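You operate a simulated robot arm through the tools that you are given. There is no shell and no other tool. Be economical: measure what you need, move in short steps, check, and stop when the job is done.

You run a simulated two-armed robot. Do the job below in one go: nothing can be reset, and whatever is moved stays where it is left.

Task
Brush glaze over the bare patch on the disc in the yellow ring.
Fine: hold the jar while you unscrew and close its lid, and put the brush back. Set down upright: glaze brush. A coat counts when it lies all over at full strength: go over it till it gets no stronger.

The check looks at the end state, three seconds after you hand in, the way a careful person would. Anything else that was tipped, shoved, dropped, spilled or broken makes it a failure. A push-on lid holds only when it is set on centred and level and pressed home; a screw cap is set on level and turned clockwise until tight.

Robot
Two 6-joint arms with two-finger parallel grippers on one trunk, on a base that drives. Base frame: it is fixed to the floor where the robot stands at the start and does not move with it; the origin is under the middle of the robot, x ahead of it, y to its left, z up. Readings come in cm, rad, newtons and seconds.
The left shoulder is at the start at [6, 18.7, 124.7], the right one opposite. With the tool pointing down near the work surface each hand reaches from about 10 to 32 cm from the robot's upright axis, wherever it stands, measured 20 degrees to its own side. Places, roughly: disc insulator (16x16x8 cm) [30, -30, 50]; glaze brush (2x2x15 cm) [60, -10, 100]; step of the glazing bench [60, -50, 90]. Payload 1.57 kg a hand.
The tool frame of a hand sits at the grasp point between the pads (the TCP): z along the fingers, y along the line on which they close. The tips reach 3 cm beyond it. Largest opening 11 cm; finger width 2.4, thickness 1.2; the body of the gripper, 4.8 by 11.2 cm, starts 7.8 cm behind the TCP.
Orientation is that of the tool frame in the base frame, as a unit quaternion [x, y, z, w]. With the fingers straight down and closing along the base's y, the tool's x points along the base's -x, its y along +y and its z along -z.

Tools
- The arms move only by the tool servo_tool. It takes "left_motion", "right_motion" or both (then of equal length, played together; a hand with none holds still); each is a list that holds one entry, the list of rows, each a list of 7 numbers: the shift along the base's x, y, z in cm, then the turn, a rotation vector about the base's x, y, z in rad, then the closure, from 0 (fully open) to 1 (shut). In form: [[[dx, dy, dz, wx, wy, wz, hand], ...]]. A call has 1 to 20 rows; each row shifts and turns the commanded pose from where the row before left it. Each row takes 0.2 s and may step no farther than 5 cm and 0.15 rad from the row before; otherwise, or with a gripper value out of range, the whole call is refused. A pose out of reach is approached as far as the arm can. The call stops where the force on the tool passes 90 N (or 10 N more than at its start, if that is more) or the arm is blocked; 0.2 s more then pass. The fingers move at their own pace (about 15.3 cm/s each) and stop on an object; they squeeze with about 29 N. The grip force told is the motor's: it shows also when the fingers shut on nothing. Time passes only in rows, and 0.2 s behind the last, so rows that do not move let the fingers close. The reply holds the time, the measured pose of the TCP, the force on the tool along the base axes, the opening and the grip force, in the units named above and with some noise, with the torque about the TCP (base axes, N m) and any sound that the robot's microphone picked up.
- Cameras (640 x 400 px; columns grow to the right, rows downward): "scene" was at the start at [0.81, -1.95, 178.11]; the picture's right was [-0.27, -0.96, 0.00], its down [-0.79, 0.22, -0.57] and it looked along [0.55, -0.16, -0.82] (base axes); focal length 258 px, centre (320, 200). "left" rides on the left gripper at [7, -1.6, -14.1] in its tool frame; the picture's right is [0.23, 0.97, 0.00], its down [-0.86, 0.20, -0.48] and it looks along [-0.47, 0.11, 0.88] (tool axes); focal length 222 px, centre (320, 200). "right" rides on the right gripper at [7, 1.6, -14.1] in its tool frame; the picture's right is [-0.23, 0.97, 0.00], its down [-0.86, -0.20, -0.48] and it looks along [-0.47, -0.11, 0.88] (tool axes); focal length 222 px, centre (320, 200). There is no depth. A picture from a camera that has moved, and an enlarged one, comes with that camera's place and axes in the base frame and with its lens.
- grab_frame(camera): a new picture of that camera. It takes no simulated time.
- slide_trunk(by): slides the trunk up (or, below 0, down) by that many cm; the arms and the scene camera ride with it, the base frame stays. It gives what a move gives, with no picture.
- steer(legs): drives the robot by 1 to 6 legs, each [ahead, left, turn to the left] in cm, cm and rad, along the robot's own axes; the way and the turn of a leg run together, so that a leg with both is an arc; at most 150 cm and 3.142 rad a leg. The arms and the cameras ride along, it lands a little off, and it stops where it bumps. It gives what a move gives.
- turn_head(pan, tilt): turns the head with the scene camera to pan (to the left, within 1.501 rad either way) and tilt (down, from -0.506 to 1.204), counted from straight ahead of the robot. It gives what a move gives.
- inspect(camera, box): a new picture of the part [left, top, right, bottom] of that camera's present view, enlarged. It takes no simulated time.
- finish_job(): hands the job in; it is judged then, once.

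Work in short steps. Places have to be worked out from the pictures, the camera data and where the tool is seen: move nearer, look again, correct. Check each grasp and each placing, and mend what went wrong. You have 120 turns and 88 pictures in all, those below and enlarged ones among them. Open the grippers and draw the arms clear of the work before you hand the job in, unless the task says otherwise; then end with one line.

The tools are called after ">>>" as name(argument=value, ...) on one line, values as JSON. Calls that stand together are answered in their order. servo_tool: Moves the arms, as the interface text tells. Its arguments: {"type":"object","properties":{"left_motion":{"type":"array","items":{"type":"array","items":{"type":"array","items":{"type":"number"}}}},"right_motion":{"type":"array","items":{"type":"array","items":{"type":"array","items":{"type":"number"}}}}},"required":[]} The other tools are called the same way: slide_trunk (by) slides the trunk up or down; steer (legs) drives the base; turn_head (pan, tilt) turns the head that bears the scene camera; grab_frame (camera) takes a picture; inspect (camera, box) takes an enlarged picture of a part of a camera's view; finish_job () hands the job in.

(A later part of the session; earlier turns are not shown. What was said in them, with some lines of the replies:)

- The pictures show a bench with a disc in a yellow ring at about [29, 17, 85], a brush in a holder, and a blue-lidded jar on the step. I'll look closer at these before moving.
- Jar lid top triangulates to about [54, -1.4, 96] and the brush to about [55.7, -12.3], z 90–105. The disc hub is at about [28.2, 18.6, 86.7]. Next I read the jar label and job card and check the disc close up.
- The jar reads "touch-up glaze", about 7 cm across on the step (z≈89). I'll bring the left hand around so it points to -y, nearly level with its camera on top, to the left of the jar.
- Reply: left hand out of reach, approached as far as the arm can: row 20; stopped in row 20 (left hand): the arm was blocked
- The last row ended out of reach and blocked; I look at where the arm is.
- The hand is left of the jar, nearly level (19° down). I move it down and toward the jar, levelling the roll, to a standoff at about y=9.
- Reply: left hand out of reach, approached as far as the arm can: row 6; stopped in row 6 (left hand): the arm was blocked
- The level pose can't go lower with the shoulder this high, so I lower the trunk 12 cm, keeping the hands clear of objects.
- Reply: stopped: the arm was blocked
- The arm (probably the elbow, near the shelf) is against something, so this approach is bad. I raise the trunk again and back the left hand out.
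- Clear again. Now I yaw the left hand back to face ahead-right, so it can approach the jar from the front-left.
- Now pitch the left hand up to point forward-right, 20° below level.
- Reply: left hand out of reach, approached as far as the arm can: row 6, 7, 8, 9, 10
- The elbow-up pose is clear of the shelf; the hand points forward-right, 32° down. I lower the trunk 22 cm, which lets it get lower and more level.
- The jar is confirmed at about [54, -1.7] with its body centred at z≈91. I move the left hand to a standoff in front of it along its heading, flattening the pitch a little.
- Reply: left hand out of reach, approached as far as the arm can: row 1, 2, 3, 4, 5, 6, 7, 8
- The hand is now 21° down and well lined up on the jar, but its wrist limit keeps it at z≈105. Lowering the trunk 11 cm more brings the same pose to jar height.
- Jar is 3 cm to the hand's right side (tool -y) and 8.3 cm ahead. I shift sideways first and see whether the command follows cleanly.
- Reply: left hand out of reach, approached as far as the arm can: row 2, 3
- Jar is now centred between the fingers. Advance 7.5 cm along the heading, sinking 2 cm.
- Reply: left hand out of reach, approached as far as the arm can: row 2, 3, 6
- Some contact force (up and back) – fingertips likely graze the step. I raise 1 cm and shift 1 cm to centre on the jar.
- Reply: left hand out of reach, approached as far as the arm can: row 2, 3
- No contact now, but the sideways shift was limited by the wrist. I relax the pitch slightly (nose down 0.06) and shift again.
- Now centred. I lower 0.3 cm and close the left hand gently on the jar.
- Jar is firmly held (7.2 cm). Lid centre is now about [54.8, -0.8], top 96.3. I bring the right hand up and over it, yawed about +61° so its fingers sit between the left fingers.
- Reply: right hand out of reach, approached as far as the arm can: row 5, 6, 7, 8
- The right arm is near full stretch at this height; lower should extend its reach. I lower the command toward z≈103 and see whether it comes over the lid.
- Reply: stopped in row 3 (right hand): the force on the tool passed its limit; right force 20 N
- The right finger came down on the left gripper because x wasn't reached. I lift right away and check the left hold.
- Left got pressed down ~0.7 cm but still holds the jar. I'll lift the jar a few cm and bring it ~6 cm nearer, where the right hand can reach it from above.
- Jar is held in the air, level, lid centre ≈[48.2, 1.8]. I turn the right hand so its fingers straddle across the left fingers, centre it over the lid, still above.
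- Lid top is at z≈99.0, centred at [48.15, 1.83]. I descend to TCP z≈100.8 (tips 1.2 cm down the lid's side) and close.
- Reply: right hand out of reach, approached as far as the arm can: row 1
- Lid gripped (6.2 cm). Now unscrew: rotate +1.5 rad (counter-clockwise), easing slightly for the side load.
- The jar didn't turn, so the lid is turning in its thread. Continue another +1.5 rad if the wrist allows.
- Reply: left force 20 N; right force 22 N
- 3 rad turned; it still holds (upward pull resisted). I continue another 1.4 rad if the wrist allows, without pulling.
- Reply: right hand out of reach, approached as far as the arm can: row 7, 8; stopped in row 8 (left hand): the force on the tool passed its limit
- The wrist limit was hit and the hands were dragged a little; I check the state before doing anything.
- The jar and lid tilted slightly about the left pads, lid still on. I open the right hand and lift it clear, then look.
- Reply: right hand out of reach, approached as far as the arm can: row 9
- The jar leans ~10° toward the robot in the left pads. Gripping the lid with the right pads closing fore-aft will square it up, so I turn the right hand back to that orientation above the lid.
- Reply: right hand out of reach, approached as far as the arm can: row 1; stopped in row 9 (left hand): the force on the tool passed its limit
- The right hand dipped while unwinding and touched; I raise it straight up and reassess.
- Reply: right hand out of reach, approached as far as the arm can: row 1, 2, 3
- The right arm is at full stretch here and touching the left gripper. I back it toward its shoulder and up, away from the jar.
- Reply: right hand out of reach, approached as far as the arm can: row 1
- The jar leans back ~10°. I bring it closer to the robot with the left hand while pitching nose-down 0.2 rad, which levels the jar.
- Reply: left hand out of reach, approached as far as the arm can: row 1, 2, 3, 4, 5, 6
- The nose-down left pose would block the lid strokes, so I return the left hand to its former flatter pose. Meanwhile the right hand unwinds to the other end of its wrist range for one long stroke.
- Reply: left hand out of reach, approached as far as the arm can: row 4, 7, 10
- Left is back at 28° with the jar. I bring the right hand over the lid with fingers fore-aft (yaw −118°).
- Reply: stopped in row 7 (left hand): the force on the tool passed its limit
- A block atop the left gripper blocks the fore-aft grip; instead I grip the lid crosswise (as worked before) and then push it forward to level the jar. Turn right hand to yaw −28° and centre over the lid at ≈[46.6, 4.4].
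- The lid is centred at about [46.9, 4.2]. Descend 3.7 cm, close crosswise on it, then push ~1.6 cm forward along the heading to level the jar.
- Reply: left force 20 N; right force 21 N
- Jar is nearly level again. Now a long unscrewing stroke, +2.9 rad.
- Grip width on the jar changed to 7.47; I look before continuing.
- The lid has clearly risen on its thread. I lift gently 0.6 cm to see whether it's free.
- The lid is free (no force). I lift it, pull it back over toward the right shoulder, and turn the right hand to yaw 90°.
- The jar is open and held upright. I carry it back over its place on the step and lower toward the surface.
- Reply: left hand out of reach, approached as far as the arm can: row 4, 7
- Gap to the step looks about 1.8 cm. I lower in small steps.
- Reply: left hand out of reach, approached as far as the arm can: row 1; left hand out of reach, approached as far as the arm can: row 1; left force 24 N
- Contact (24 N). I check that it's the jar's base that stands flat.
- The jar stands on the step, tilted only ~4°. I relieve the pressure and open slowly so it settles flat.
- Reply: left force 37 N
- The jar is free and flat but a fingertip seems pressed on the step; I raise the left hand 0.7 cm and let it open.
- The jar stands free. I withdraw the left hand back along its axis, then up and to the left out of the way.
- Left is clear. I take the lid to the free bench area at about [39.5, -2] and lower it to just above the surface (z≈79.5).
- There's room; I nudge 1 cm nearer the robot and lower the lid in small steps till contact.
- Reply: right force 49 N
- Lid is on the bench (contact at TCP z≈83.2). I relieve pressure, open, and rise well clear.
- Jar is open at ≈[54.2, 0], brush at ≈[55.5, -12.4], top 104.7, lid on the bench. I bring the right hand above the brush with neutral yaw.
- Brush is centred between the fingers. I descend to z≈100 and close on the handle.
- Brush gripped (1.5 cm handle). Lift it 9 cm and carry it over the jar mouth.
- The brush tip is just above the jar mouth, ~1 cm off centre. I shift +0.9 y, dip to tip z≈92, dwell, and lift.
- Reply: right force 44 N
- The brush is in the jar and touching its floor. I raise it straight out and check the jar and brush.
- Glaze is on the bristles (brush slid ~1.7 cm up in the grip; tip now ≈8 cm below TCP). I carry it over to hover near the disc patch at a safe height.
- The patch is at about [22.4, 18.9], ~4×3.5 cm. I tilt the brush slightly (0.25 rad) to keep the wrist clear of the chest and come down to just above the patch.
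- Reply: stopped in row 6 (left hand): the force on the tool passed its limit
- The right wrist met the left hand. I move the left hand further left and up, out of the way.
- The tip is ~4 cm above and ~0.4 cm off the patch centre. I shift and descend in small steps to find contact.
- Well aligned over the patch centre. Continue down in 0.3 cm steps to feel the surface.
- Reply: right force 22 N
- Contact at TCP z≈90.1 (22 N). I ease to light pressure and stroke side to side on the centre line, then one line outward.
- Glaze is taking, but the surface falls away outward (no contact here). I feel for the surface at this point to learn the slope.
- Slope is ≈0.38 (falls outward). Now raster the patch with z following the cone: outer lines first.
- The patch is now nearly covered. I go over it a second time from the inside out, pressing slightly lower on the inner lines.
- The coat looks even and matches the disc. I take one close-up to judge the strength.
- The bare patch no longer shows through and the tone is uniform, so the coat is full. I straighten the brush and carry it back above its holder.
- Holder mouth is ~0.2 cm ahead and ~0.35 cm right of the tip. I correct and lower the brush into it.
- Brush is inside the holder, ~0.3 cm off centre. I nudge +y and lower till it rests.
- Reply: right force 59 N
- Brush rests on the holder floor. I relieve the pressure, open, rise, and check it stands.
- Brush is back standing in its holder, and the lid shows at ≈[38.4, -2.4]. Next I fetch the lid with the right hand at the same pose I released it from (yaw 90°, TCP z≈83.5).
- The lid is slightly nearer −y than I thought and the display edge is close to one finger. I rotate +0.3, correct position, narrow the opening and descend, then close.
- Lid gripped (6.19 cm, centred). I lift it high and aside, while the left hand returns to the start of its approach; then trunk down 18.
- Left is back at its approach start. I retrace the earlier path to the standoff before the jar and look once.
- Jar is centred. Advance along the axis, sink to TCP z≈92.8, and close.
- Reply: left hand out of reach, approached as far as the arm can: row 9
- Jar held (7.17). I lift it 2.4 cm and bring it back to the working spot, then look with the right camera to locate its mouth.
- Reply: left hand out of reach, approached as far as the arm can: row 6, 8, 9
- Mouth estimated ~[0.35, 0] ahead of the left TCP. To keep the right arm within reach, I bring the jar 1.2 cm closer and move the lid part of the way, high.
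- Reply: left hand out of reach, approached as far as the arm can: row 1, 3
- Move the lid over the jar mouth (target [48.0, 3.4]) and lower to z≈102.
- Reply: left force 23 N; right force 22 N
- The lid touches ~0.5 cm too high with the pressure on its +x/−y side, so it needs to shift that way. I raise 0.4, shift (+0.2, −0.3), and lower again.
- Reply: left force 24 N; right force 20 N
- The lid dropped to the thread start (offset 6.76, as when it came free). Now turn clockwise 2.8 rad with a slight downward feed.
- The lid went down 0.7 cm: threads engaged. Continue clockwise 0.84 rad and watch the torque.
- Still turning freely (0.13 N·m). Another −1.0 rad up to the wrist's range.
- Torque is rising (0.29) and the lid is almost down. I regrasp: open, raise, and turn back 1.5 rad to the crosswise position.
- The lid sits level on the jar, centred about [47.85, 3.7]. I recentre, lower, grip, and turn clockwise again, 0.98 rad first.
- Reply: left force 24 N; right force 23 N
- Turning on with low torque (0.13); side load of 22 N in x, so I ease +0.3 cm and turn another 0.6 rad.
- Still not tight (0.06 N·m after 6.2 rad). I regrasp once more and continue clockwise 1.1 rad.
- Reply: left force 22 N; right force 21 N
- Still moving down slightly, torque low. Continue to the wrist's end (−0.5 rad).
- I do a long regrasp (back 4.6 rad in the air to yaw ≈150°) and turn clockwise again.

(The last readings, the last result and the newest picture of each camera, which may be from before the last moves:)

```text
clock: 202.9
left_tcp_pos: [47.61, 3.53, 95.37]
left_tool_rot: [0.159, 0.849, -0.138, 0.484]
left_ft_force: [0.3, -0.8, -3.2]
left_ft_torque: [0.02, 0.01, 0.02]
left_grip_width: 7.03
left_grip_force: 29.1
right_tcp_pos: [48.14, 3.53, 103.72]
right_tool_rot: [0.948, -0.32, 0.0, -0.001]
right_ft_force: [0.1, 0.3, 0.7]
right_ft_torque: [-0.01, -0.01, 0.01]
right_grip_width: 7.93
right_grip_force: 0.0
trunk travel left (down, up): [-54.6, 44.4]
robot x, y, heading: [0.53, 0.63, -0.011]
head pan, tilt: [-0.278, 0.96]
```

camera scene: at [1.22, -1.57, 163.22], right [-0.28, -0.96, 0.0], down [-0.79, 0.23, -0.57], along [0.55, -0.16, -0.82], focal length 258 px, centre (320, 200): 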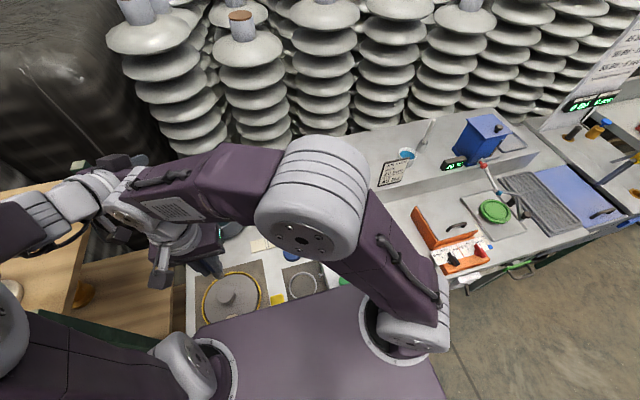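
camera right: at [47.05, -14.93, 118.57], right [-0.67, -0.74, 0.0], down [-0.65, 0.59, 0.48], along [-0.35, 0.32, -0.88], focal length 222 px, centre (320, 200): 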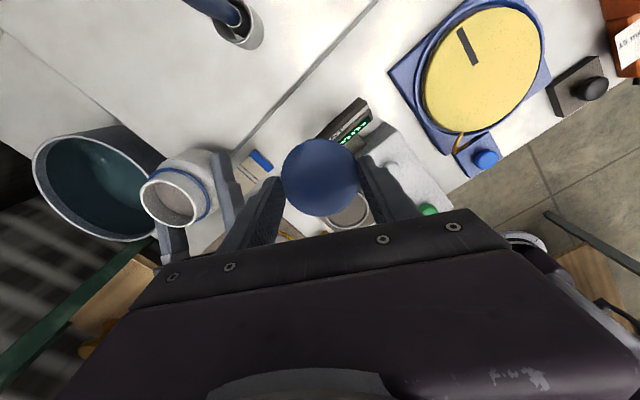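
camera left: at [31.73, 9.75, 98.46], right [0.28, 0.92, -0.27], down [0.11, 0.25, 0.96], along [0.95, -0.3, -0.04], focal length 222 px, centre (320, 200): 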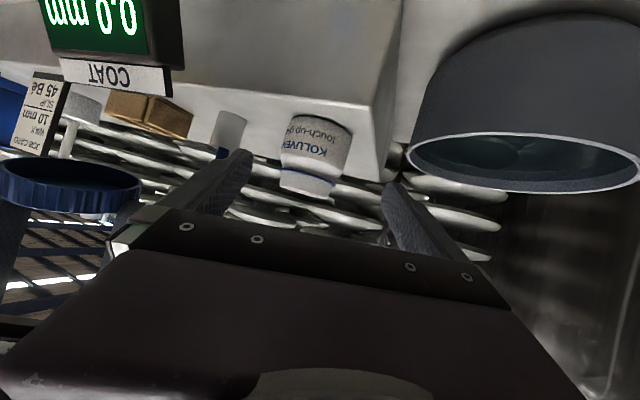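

Back at yaw ≈143° over the lid. Lower, grip and turn clockwise 1.54 rad.

>>> servo_tool(right_motion=[[[-0.1, 0.1, -1, 0, 0, 0, 0.28], [0, 0, -1, 0, 0, 0, 0.28], [0, 0, -0.8, 0, 0, 0, 0.28], [0, 0, 0, 0, 0, 0, 0.36], [0, 0, 0, 0, 0, 0, 0.44], [0, 0, 0, 0, 0, 0, 0.54], [0, 0, 0, 0, 0, 0, 0.54], [0, 0, 0, 0, 0, -0.14, 0.54], [0, 0, 0, 0, 0, -0.14, 0.54], [0, 0, 0, 0, 0, -0.14, 0.54], [0, 0, 0, 0, 0, -0.14, 0.54], [0, 0, 0, 0, 0, -0.14, 0.54], [0, 0, 0, 0, 0, -0.14, 0.54], [0, 0, 0, 0, 0, -0.14, 0.54], [0, 0, 0, 0, 0, -0.14, 0.54], [0, 0, 0, 0, 0, -0.14, 0.54], [0, 0, 0, 0, 0, -0.14, 0.54], [0, 0, 0, 0, 0, -0.14, 0.54]]])

```text
clock: 206.7
left_tcp_pos: [47.66, 3.55, 95.43]
left_tool_rot: [0.159, 0.849, -0.138, 0.485]
left_ft_force: [-14.2, 12.5, -6.2]
left_ft_torque: [0.25, -0.36, -0.09]
left_grip_width: 7.07
left_grip_force: 29.0
right_tcp_pos: [48.16, 3.54, 100.94]
right_tool_rot: [-0.456, 0.89, -0.002, 0.001]
right_ft_force: [14.1, -12.2, 3.3]
right_ft_torque: [-0.92, -0.39, 0.09]
right_grip_width: 6.22
right_grip_force: 29.0
trunk travel left (down, up): [-54.6, 44.4]
robot x, y, heading: [0.78, 0.58, -0.008]
head pan, tilt: [-0.278, 0.96]
```

No tight stop felt yet. I do a gentle pull-up test (0.3 cm) to confirm the thread holds.

>>> servo_tool(right_motion=[[[0.1, -0.1, 0.1, 0, 0, 0, 0.54], [0, 0, 0.1, 0, 0, 0, 0.54], [0, 0, 0.1, 0, 0, 0, 0.54], [0, 0, 0, 0, 0, 0, 0.54]]])

```text
clock: 207.7
left_tcp_pos: [47.64, 3.53, 95.55]
left_tool_rot: [0.16, 0.848, -0.139, 0.485]
left_ft_force: [-10.3, 7.8, 8.3]
left_ft_torque: [-0.24, -0.31, 0.02]
left_grip_width: 7.02
left_grip_force: 29.3
right_tcp_pos: [48.2, 3.48, 101.14]
right_tool_rot: [-0.457, 0.89, -0.001, 0.0]
right_ft_force: [10.2, -8.0, -10.7]
right_ft_torque: [-0.26, -0.3, 0.03]
right_grip_width: 6.22
right_grip_force: 28.9
trunk travel left (down, up): [-54.6, 44.4]
robot x, y, heading: [0.54, 0.77, -0.009]
head pan, tilt: [-0.278, 0.96]
```

The thread holds (10 N pull, no slip). I return down and continue clockwise 2.5 rad, watching for the tight stop.

>>> servo_tool(right_motion=[[[0, 0, -0.15, 0, 0, 0, 0.54], [0.1, 0, -0.15, 0, 0, -0.14, 0.54], [0, 0, 0, 0, 0, -0.14, 0.54], [0, 0, 0, 0, 0, -0.14, 0.54], [0, 0, 0, 0, 0, -0.14, 0.54], [0, 0, 0, 0, 0, -0.14, 0.54], [0, 0, 0, 0, 0, -0.14, 0.54], [0, 0, 0, 0, 0, -0.14, 0.54], [0, 0, 0, 0, 0, -0.14, 0.54], [0, 0, 0, 0, 0, -0.14, 0.54]]])

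>>> servo_tool(right_motion=[[[0, 0, 0, 0, 0, -0.14, 0.54], [0, 0, 0, 0, 0, -0.14, 0.54], [0, 0, 0, 0, 0, -0.14, 0.54], [0, 0, 0, 0, 0, -0.14, 0.54], [0, 0, 0, 0, 0, -0.14, 0.54], [0, 0, 0, 0, 0, -0.14, 0.54], [0, 0, 0, 0, 0, -0.14, 0.54], [0, 0, 0, 0, 0, -0.14, 0.54]]])

>>> inspect(camera="left", box=[180, 120, 420, 270])

```text
clock: 209.9
left_tcp_pos: [47.62, 3.53, 95.36]
left_tool_rot: [0.159, 0.849, -0.137, 0.485]
left_ft_force: [2.9, 4.7, -4.6]
left_ft_torque: [0.16, -0.18, -0.94]
left_grip_width: 7.16
left_grip_force: 28.7
right_tcp_pos: [48.29, 3.56, 101.0]
right_tool_rot: [0.154, 0.988, -0.002, 0.0]
right_ft_force: [-3.3, -4.6, 0.8]
right_ft_torque: [-0.44, 0.32, 1.01]
right_grip_width: 6.16
right_grip_force: 29.0
trunk travel left (down, up): [-54.6, 44.4]
robot x, y, heading: [0.51, 0.63, -0.013]
head pan, tilt: [-0.278, 0.96]
```

```text
clock: 211.7
left_tcp_pos: [47.75, 3.46, 95.57]
left_tool_rot: [0.16, 0.847, -0.14, 0.488]
left_ft_force: [12.6, 7.9, -1.3]
left_ft_torque: [-0.21, 0.37, -0.27]
left_grip_width: 7.16
left_grip_force: 29.3
right_tcp_pos: [48.24, 3.62, 100.78]
right_tool_rot: [0.656, 0.755, -0.003, -0.003]
right_ft_force: [-13.8, -6.4, -1.6]
right_ft_torque: [-0.14, 0.32, 0.27]
right_grip_width: 6.34
right_grip_force: 7.0
trunk travel left (down, up): [-54.6, 44.4]
robot x, y, heading: [0.67, 0.26, -0.01]
head pan, tilt: [-0.278, 0.96]
```

```text
2.67 times, centred on (300, 195) of left
camera zoom: at [32.74, 8.32, 96.51], right [0.29, 0.92, -0.28], down [0.11, 0.25, 0.96], along [0.95, -0.31, -0.03], focal length 592 px, centre (373, 213)
```

zoom: 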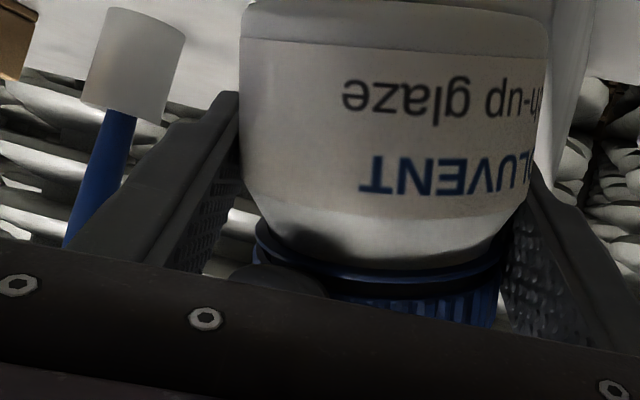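

Torque hit 1.0 N·m – the cap is tight (the jar then turned a bit in the left pads). I open the right hand, raise it and withdraw it.

>>> servo_tool(right_motion=[[[0, 0, 0, 0, 0, 0, 0.42], [0, 0, 0, 0, 0, 0, 0.33], [0, 0, 1, 0, 0, 0, 0.3], [0, 0, 1, 0, 0, 0, 0.3], [0, 0, 0.8, 0, 0, 0, 0.3], [-0.3, -0.8, 0.5, 0, 0, 0, 0.3], [-0.5, -1.5, 0.5, 0, 0, 0.1, 0.3], [-1, -2, 0.5, 0, 0, 0.14, 0.3], [-1, -2, 0, 0, 0, 0.14, 0.3], [-1, -2, 0, 0, 0, 0.14, 0.3], [-1, -2, 0, 0, 0, 0.14, 0.3], [-1, -2, 0, 0, 0, 0.14, 0.3], [-1, -2, 0, 0, 0, 0.14, 0.3]]])

>>> servo_tool(left_motion=[[[0, 0, 0.7, 0, 0, 0, 0.6], [0, 0, 0.7, 0, 0, 0, 0.6], [0.95, -0.4, 0.05, 0, 0, 0, 0.6], [0.95, -0.4, 0.05, 0, 0, 0, 0.6], [0.95, -0.4, 0.05, 0, 0, 0, 0.6], [0.95, -0.4, 0.05, 0, 0, 0, 0.6], [0.95, -0.4, 0.05, 0, 0, 0, 0.6], [0.95, -0.4, 0.05, 0, 0, 0, 0.6], [0.8, -0.2, 0, 0, 0, 0, 0.6], [0, 0, 0, 0, 0, 0, 0.6]]])

```text
clock: 214.5
left_tcp_pos: [47.57, 3.61, 95.4]
left_tool_rot: [0.159, 0.849, -0.137, 0.484]
left_ft_force: [-0.9, -0.3, -0.8]
left_ft_torque: [-0.04, 0.05, -0.02]
left_grip_width: 7.14
left_grip_force: 28.5
right_tcp_pos: [41.37, -10.86, 105.25]
right_tool_rot: [0.242, 0.97, -0.001, 0.0]
right_ft_force: [-0.3, 0.0, 0.8]
right_ft_torque: [0.01, 0.01, 0.01]
right_grip_width: 7.68
right_grip_force: 0.0
trunk travel left (down, up): [-54.6, 44.4]
robot x, y, heading: [0.43, 0.55, -0.01]
head pan, tilt: [-0.278, 0.96]
```

```text
clock: 216.7
left_tcp_pos: [54.11, 1.02, 97.13]
left_tool_rot: [0.157, 0.849, -0.135, 0.486]
left_ft_force: [0.1, 0.4, -2.8]
left_ft_torque: [0.01, -0.05, 0.02]
left_grip_width: 7.13
left_grip_force: 28.6
right_tcp_pos: [41.66, -10.78, 105.15]
right_tool_rot: [0.243, 0.97, 0.0, 0.0]
right_ft_force: [0.5, 0.0, 0.1]
right_ft_torque: [0.0, 0.0, -0.01]
right_grip_width: 7.72
right_grip_force: 0.1
trunk travel left (down, up): [-54.6, 44.4]
robot x, y, heading: [0.2, 0.73, -0.009]
head pan, tilt: [-0.278, 0.96]
```

Jar is over its place, held (3 N). Lower toward contact, expected around TCP z≈94.5.

>>> servo_tool(left_motion=[[[0, 0, -0.6, 0, 0, 0, 0.6], [0, 0, -0.6, 0, 0, 0, 0.6], [0, 0, -0.4, 0, 0, 0, 0.6], [0, 0, -0.3, 0, 0, 0, 0.6], [0, 0, 0, 0, 0, 0, 0.6]]])

>>> servo_tool(left_motion=[[[0, 0, -0.2, 0, 0, 0, 0.6], [0, 0, -0.2, 0, 0, 0, 0.6], [0, 0, 0, 0, 0, 0, 0.6]]])

```text
clock: 217.9
left_tcp_pos: [54.22, 1.04, 95.41]
left_tool_rot: [0.157, 0.848, -0.136, 0.488]
left_ft_force: [2.9, 0.3, 6.1]
left_ft_torque: [0.04, -0.18, -0.04]
left_grip_width: 7.14
left_grip_force: 29.2
right_tcp_pos: [41.4, -10.82, 105.25]
right_tool_rot: [0.243, 0.97, -0.002, -0.001]
right_ft_force: [-1.2, -0.5, 0.8]
right_ft_torque: [0.04, 0.0, 0.01]
right_grip_width: 7.67
right_grip_force: 0.0
trunk travel left (down, up): [-54.6, 44.4]
robot x, y, heading: [0.6, 0.55, -0.015]
head pan, tilt: [-0.278, 0.96]
```

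```text
clock: 218.7
left_tcp_pos: [54.05, 0.84, 94.96]
left_tool_rot: [0.159, 0.849, -0.136, 0.486]
left_ft_force: [-0.5, -6.0, 13.1]
left_ft_torque: [-0.16, -0.14, -0.01]
left_grip_width: 7.1
left_grip_force: 28.9
right_tcp_pos: [41.34, -10.93, 105.3]
right_tool_rot: [0.243, 0.97, 0.001, 0.001]
right_ft_force: [-0.1, -0.1, 0.7]
right_ft_torque: [-0.02, -0.01, 0.01]
right_grip_width: 7.69
right_grip_force: 0.0
trunk travel left (down, up): [-54.6, 44.4]
robot x, y, heading: [0.67, 0.39, -0.014]
head pan, tilt: [-0.278, 0.96]
```

Base touches (13 N). I press slightly to level it, relieve, then open slowly and back out along the hand's axis.

>>> servo_tool(left_motion=[[[0, 0, -0.2, 0, 0, 0, 0.6], [0, 0, 0, 0, 0, 0, 0.6], [0, 0, 0.1, 0, 0, 0, 0.6], [0, 0, 0, 0, 0, 0, 0.36], [0, 0, 0, 0, 0, 0, 0.33], [0, 0, 0, 0, 0, 0, 0.31], [0, 0, 0, 0, 0, 0, 0.28], [0, 0, 0, 0, 0, 0, 0.2], [0, 0, 0, 0, 0, 0, 0.1], [0, 0, 0, 0, 0, 0, 0], [0, 0, 0, 0, 0, 0, 0]]])

```text
clock: 221.1
left_tcp_pos: [54.25, 1.02, 94.71]
left_tool_rot: [0.159, 0.849, -0.137, 0.485]
left_ft_force: [-0.3, 0.6, -0.3]
left_ft_torque: [0.0, 0.01, 0.0]
left_grip_width: 11.0
left_grip_force: 0.0
right_tcp_pos: [41.38, -10.75, 105.22]
right_tool_rot: [0.243, 0.97, 0.0, 0.0]
right_ft_force: [-1.0, -0.1, -0.7]
right_ft_torque: [-0.01, 0.01, 0.03]
right_grip_width: 7.7
right_grip_force: 0.0
trunk travel left (down, up): [-54.6, 44.4]
robot x, y, heading: [0.15, 0.19, -0.015]
head pan, tilt: [-0.278, 0.96]
```

Released with no residual force. I withdraw both arms clear and use the last picture to verify.

>>> servo_tool(left_motion=[[[-0.93, 0.5, 0.5, 0, 0, 0, 0], [-0.93, 0.5, 0.5, 0, 0, 0, 0], [-0.93, 0.5, 0.5, 0, 0, 0, 0], [-0.93, 0.5, 0.5, 0, 0, 0, 0], [-0.93, 0.5, 0.5, 0, 0, 0, 0], [-0.93, 0.5, 0.5, 0, 0, 0, 0], [-0.93, 0.5, 0.5, 0, 0, 0, 0], [-0.93, 0.5, 0.5, 0, 0, 0, 0], [-0.5, 1, 1, 0, 0, 0, 0], [0, 2, 1, 0, 0, 0, 0], [0, 2, 1, 0, 0, 0, 0], [0, 2, 1, 0, 0, 0, 0], [0, 2, 1, 0, 0, 0, 0], [0, 2, 1, 0, 0, 0, 0], [0, 2, 1, 0, 0, 0, 0], [0, 2, 1, 0, 0, 0, 0]]], right_motion=[[[-0.5, -0.5, 0.5, 0, 0, 0, 0.3], [-0.5, -0.5, 0.5, 0, 0, 0, 0.2], [-0.5, -0.5, 0.5, 0, 0, 0, 0.1], [-0.5, -0.5, 0.5, 0, 0, 0, 0], [-0.5, -0.5, 0.5, 0, 0, 0, 0], [-0.5, -0.5, 0.5, 0, 0, 0, 0], [-0.5, -0.5, 0.5, 0, 0, 0, 0], [-0.5, -0.5, 0.5, 0, 0, 0, 0], [-0.5, -0.5, 0.5, 0, 0, 0, 0], [-0.5, -0.5, 0.5, 0, 0, 0, 0], [-0.5, -0.5, 0.5, 0, 0, 0, 0], [-0.5, -0.5, 0.5, 0, 0, 0, 0], [0, -0.5, 0, 0, 0, 0, 0], [0, -0.5, 0, 0, 0, 0, 0], [0, -0.5, 0, 0, 0, 0, 0], [0, 0, 0, 0, 0, 0, 0]]])

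>>> inspect(camera="scene", box=[160, 90, 400, 240])

```text
clock: 224.5
left_tcp_pos: [46.14, 20.03, 106.54]
left_tool_rot: [0.157, 0.85, -0.135, 0.485]
left_ft_force: [0.7, 1.5, 0.5]
left_ft_torque: [0.0, -0.01, -0.02]
left_grip_width: 10.98
left_grip_force: 0.1
right_tcp_pos: [35.46, -18.22, 111.27]
right_tool_rot: [0.242, 0.97, -0.001, 0.0]
right_ft_force: [1.1, -0.7, 0.2]
right_ft_torque: [-0.05, 0.01, 0.02]
right_grip_width: 11.02
right_grip_force: 0.1
trunk travel left (down, up): [-54.6, 44.4]
robot x, y, heading: [0.72, 0.65, -0.002]
head pan, tilt: [-0.278, 0.96]
```

```text
2.67 times, centred on (280, 165) of scene
camera zoom: at [1.19, -1.48, 145.22], right [-0.28, -0.96, 0.0], down [-0.79, 0.23, -0.57], along [0.55, -0.16, -0.82], focal length 689 px, centre (427, 293)
```

zoom: 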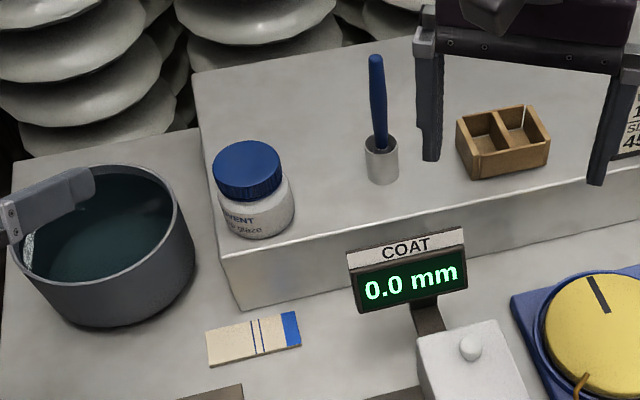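

The last picture shows the capped jar upright on the step, the brush upright in its holder, and both arms clear with grippers open, so I hand in.

>>> finish_job()

```text
The job is handed in.
```

I brushed the bare patch on the disc in the yellow ring until it no longer showed and the coat looked even, put the brush back upright in its holder, and capped the jar tight in its place on the step. The brush strokes seem to have pushed the disc about half a centimetre away from the robot inside its ring.
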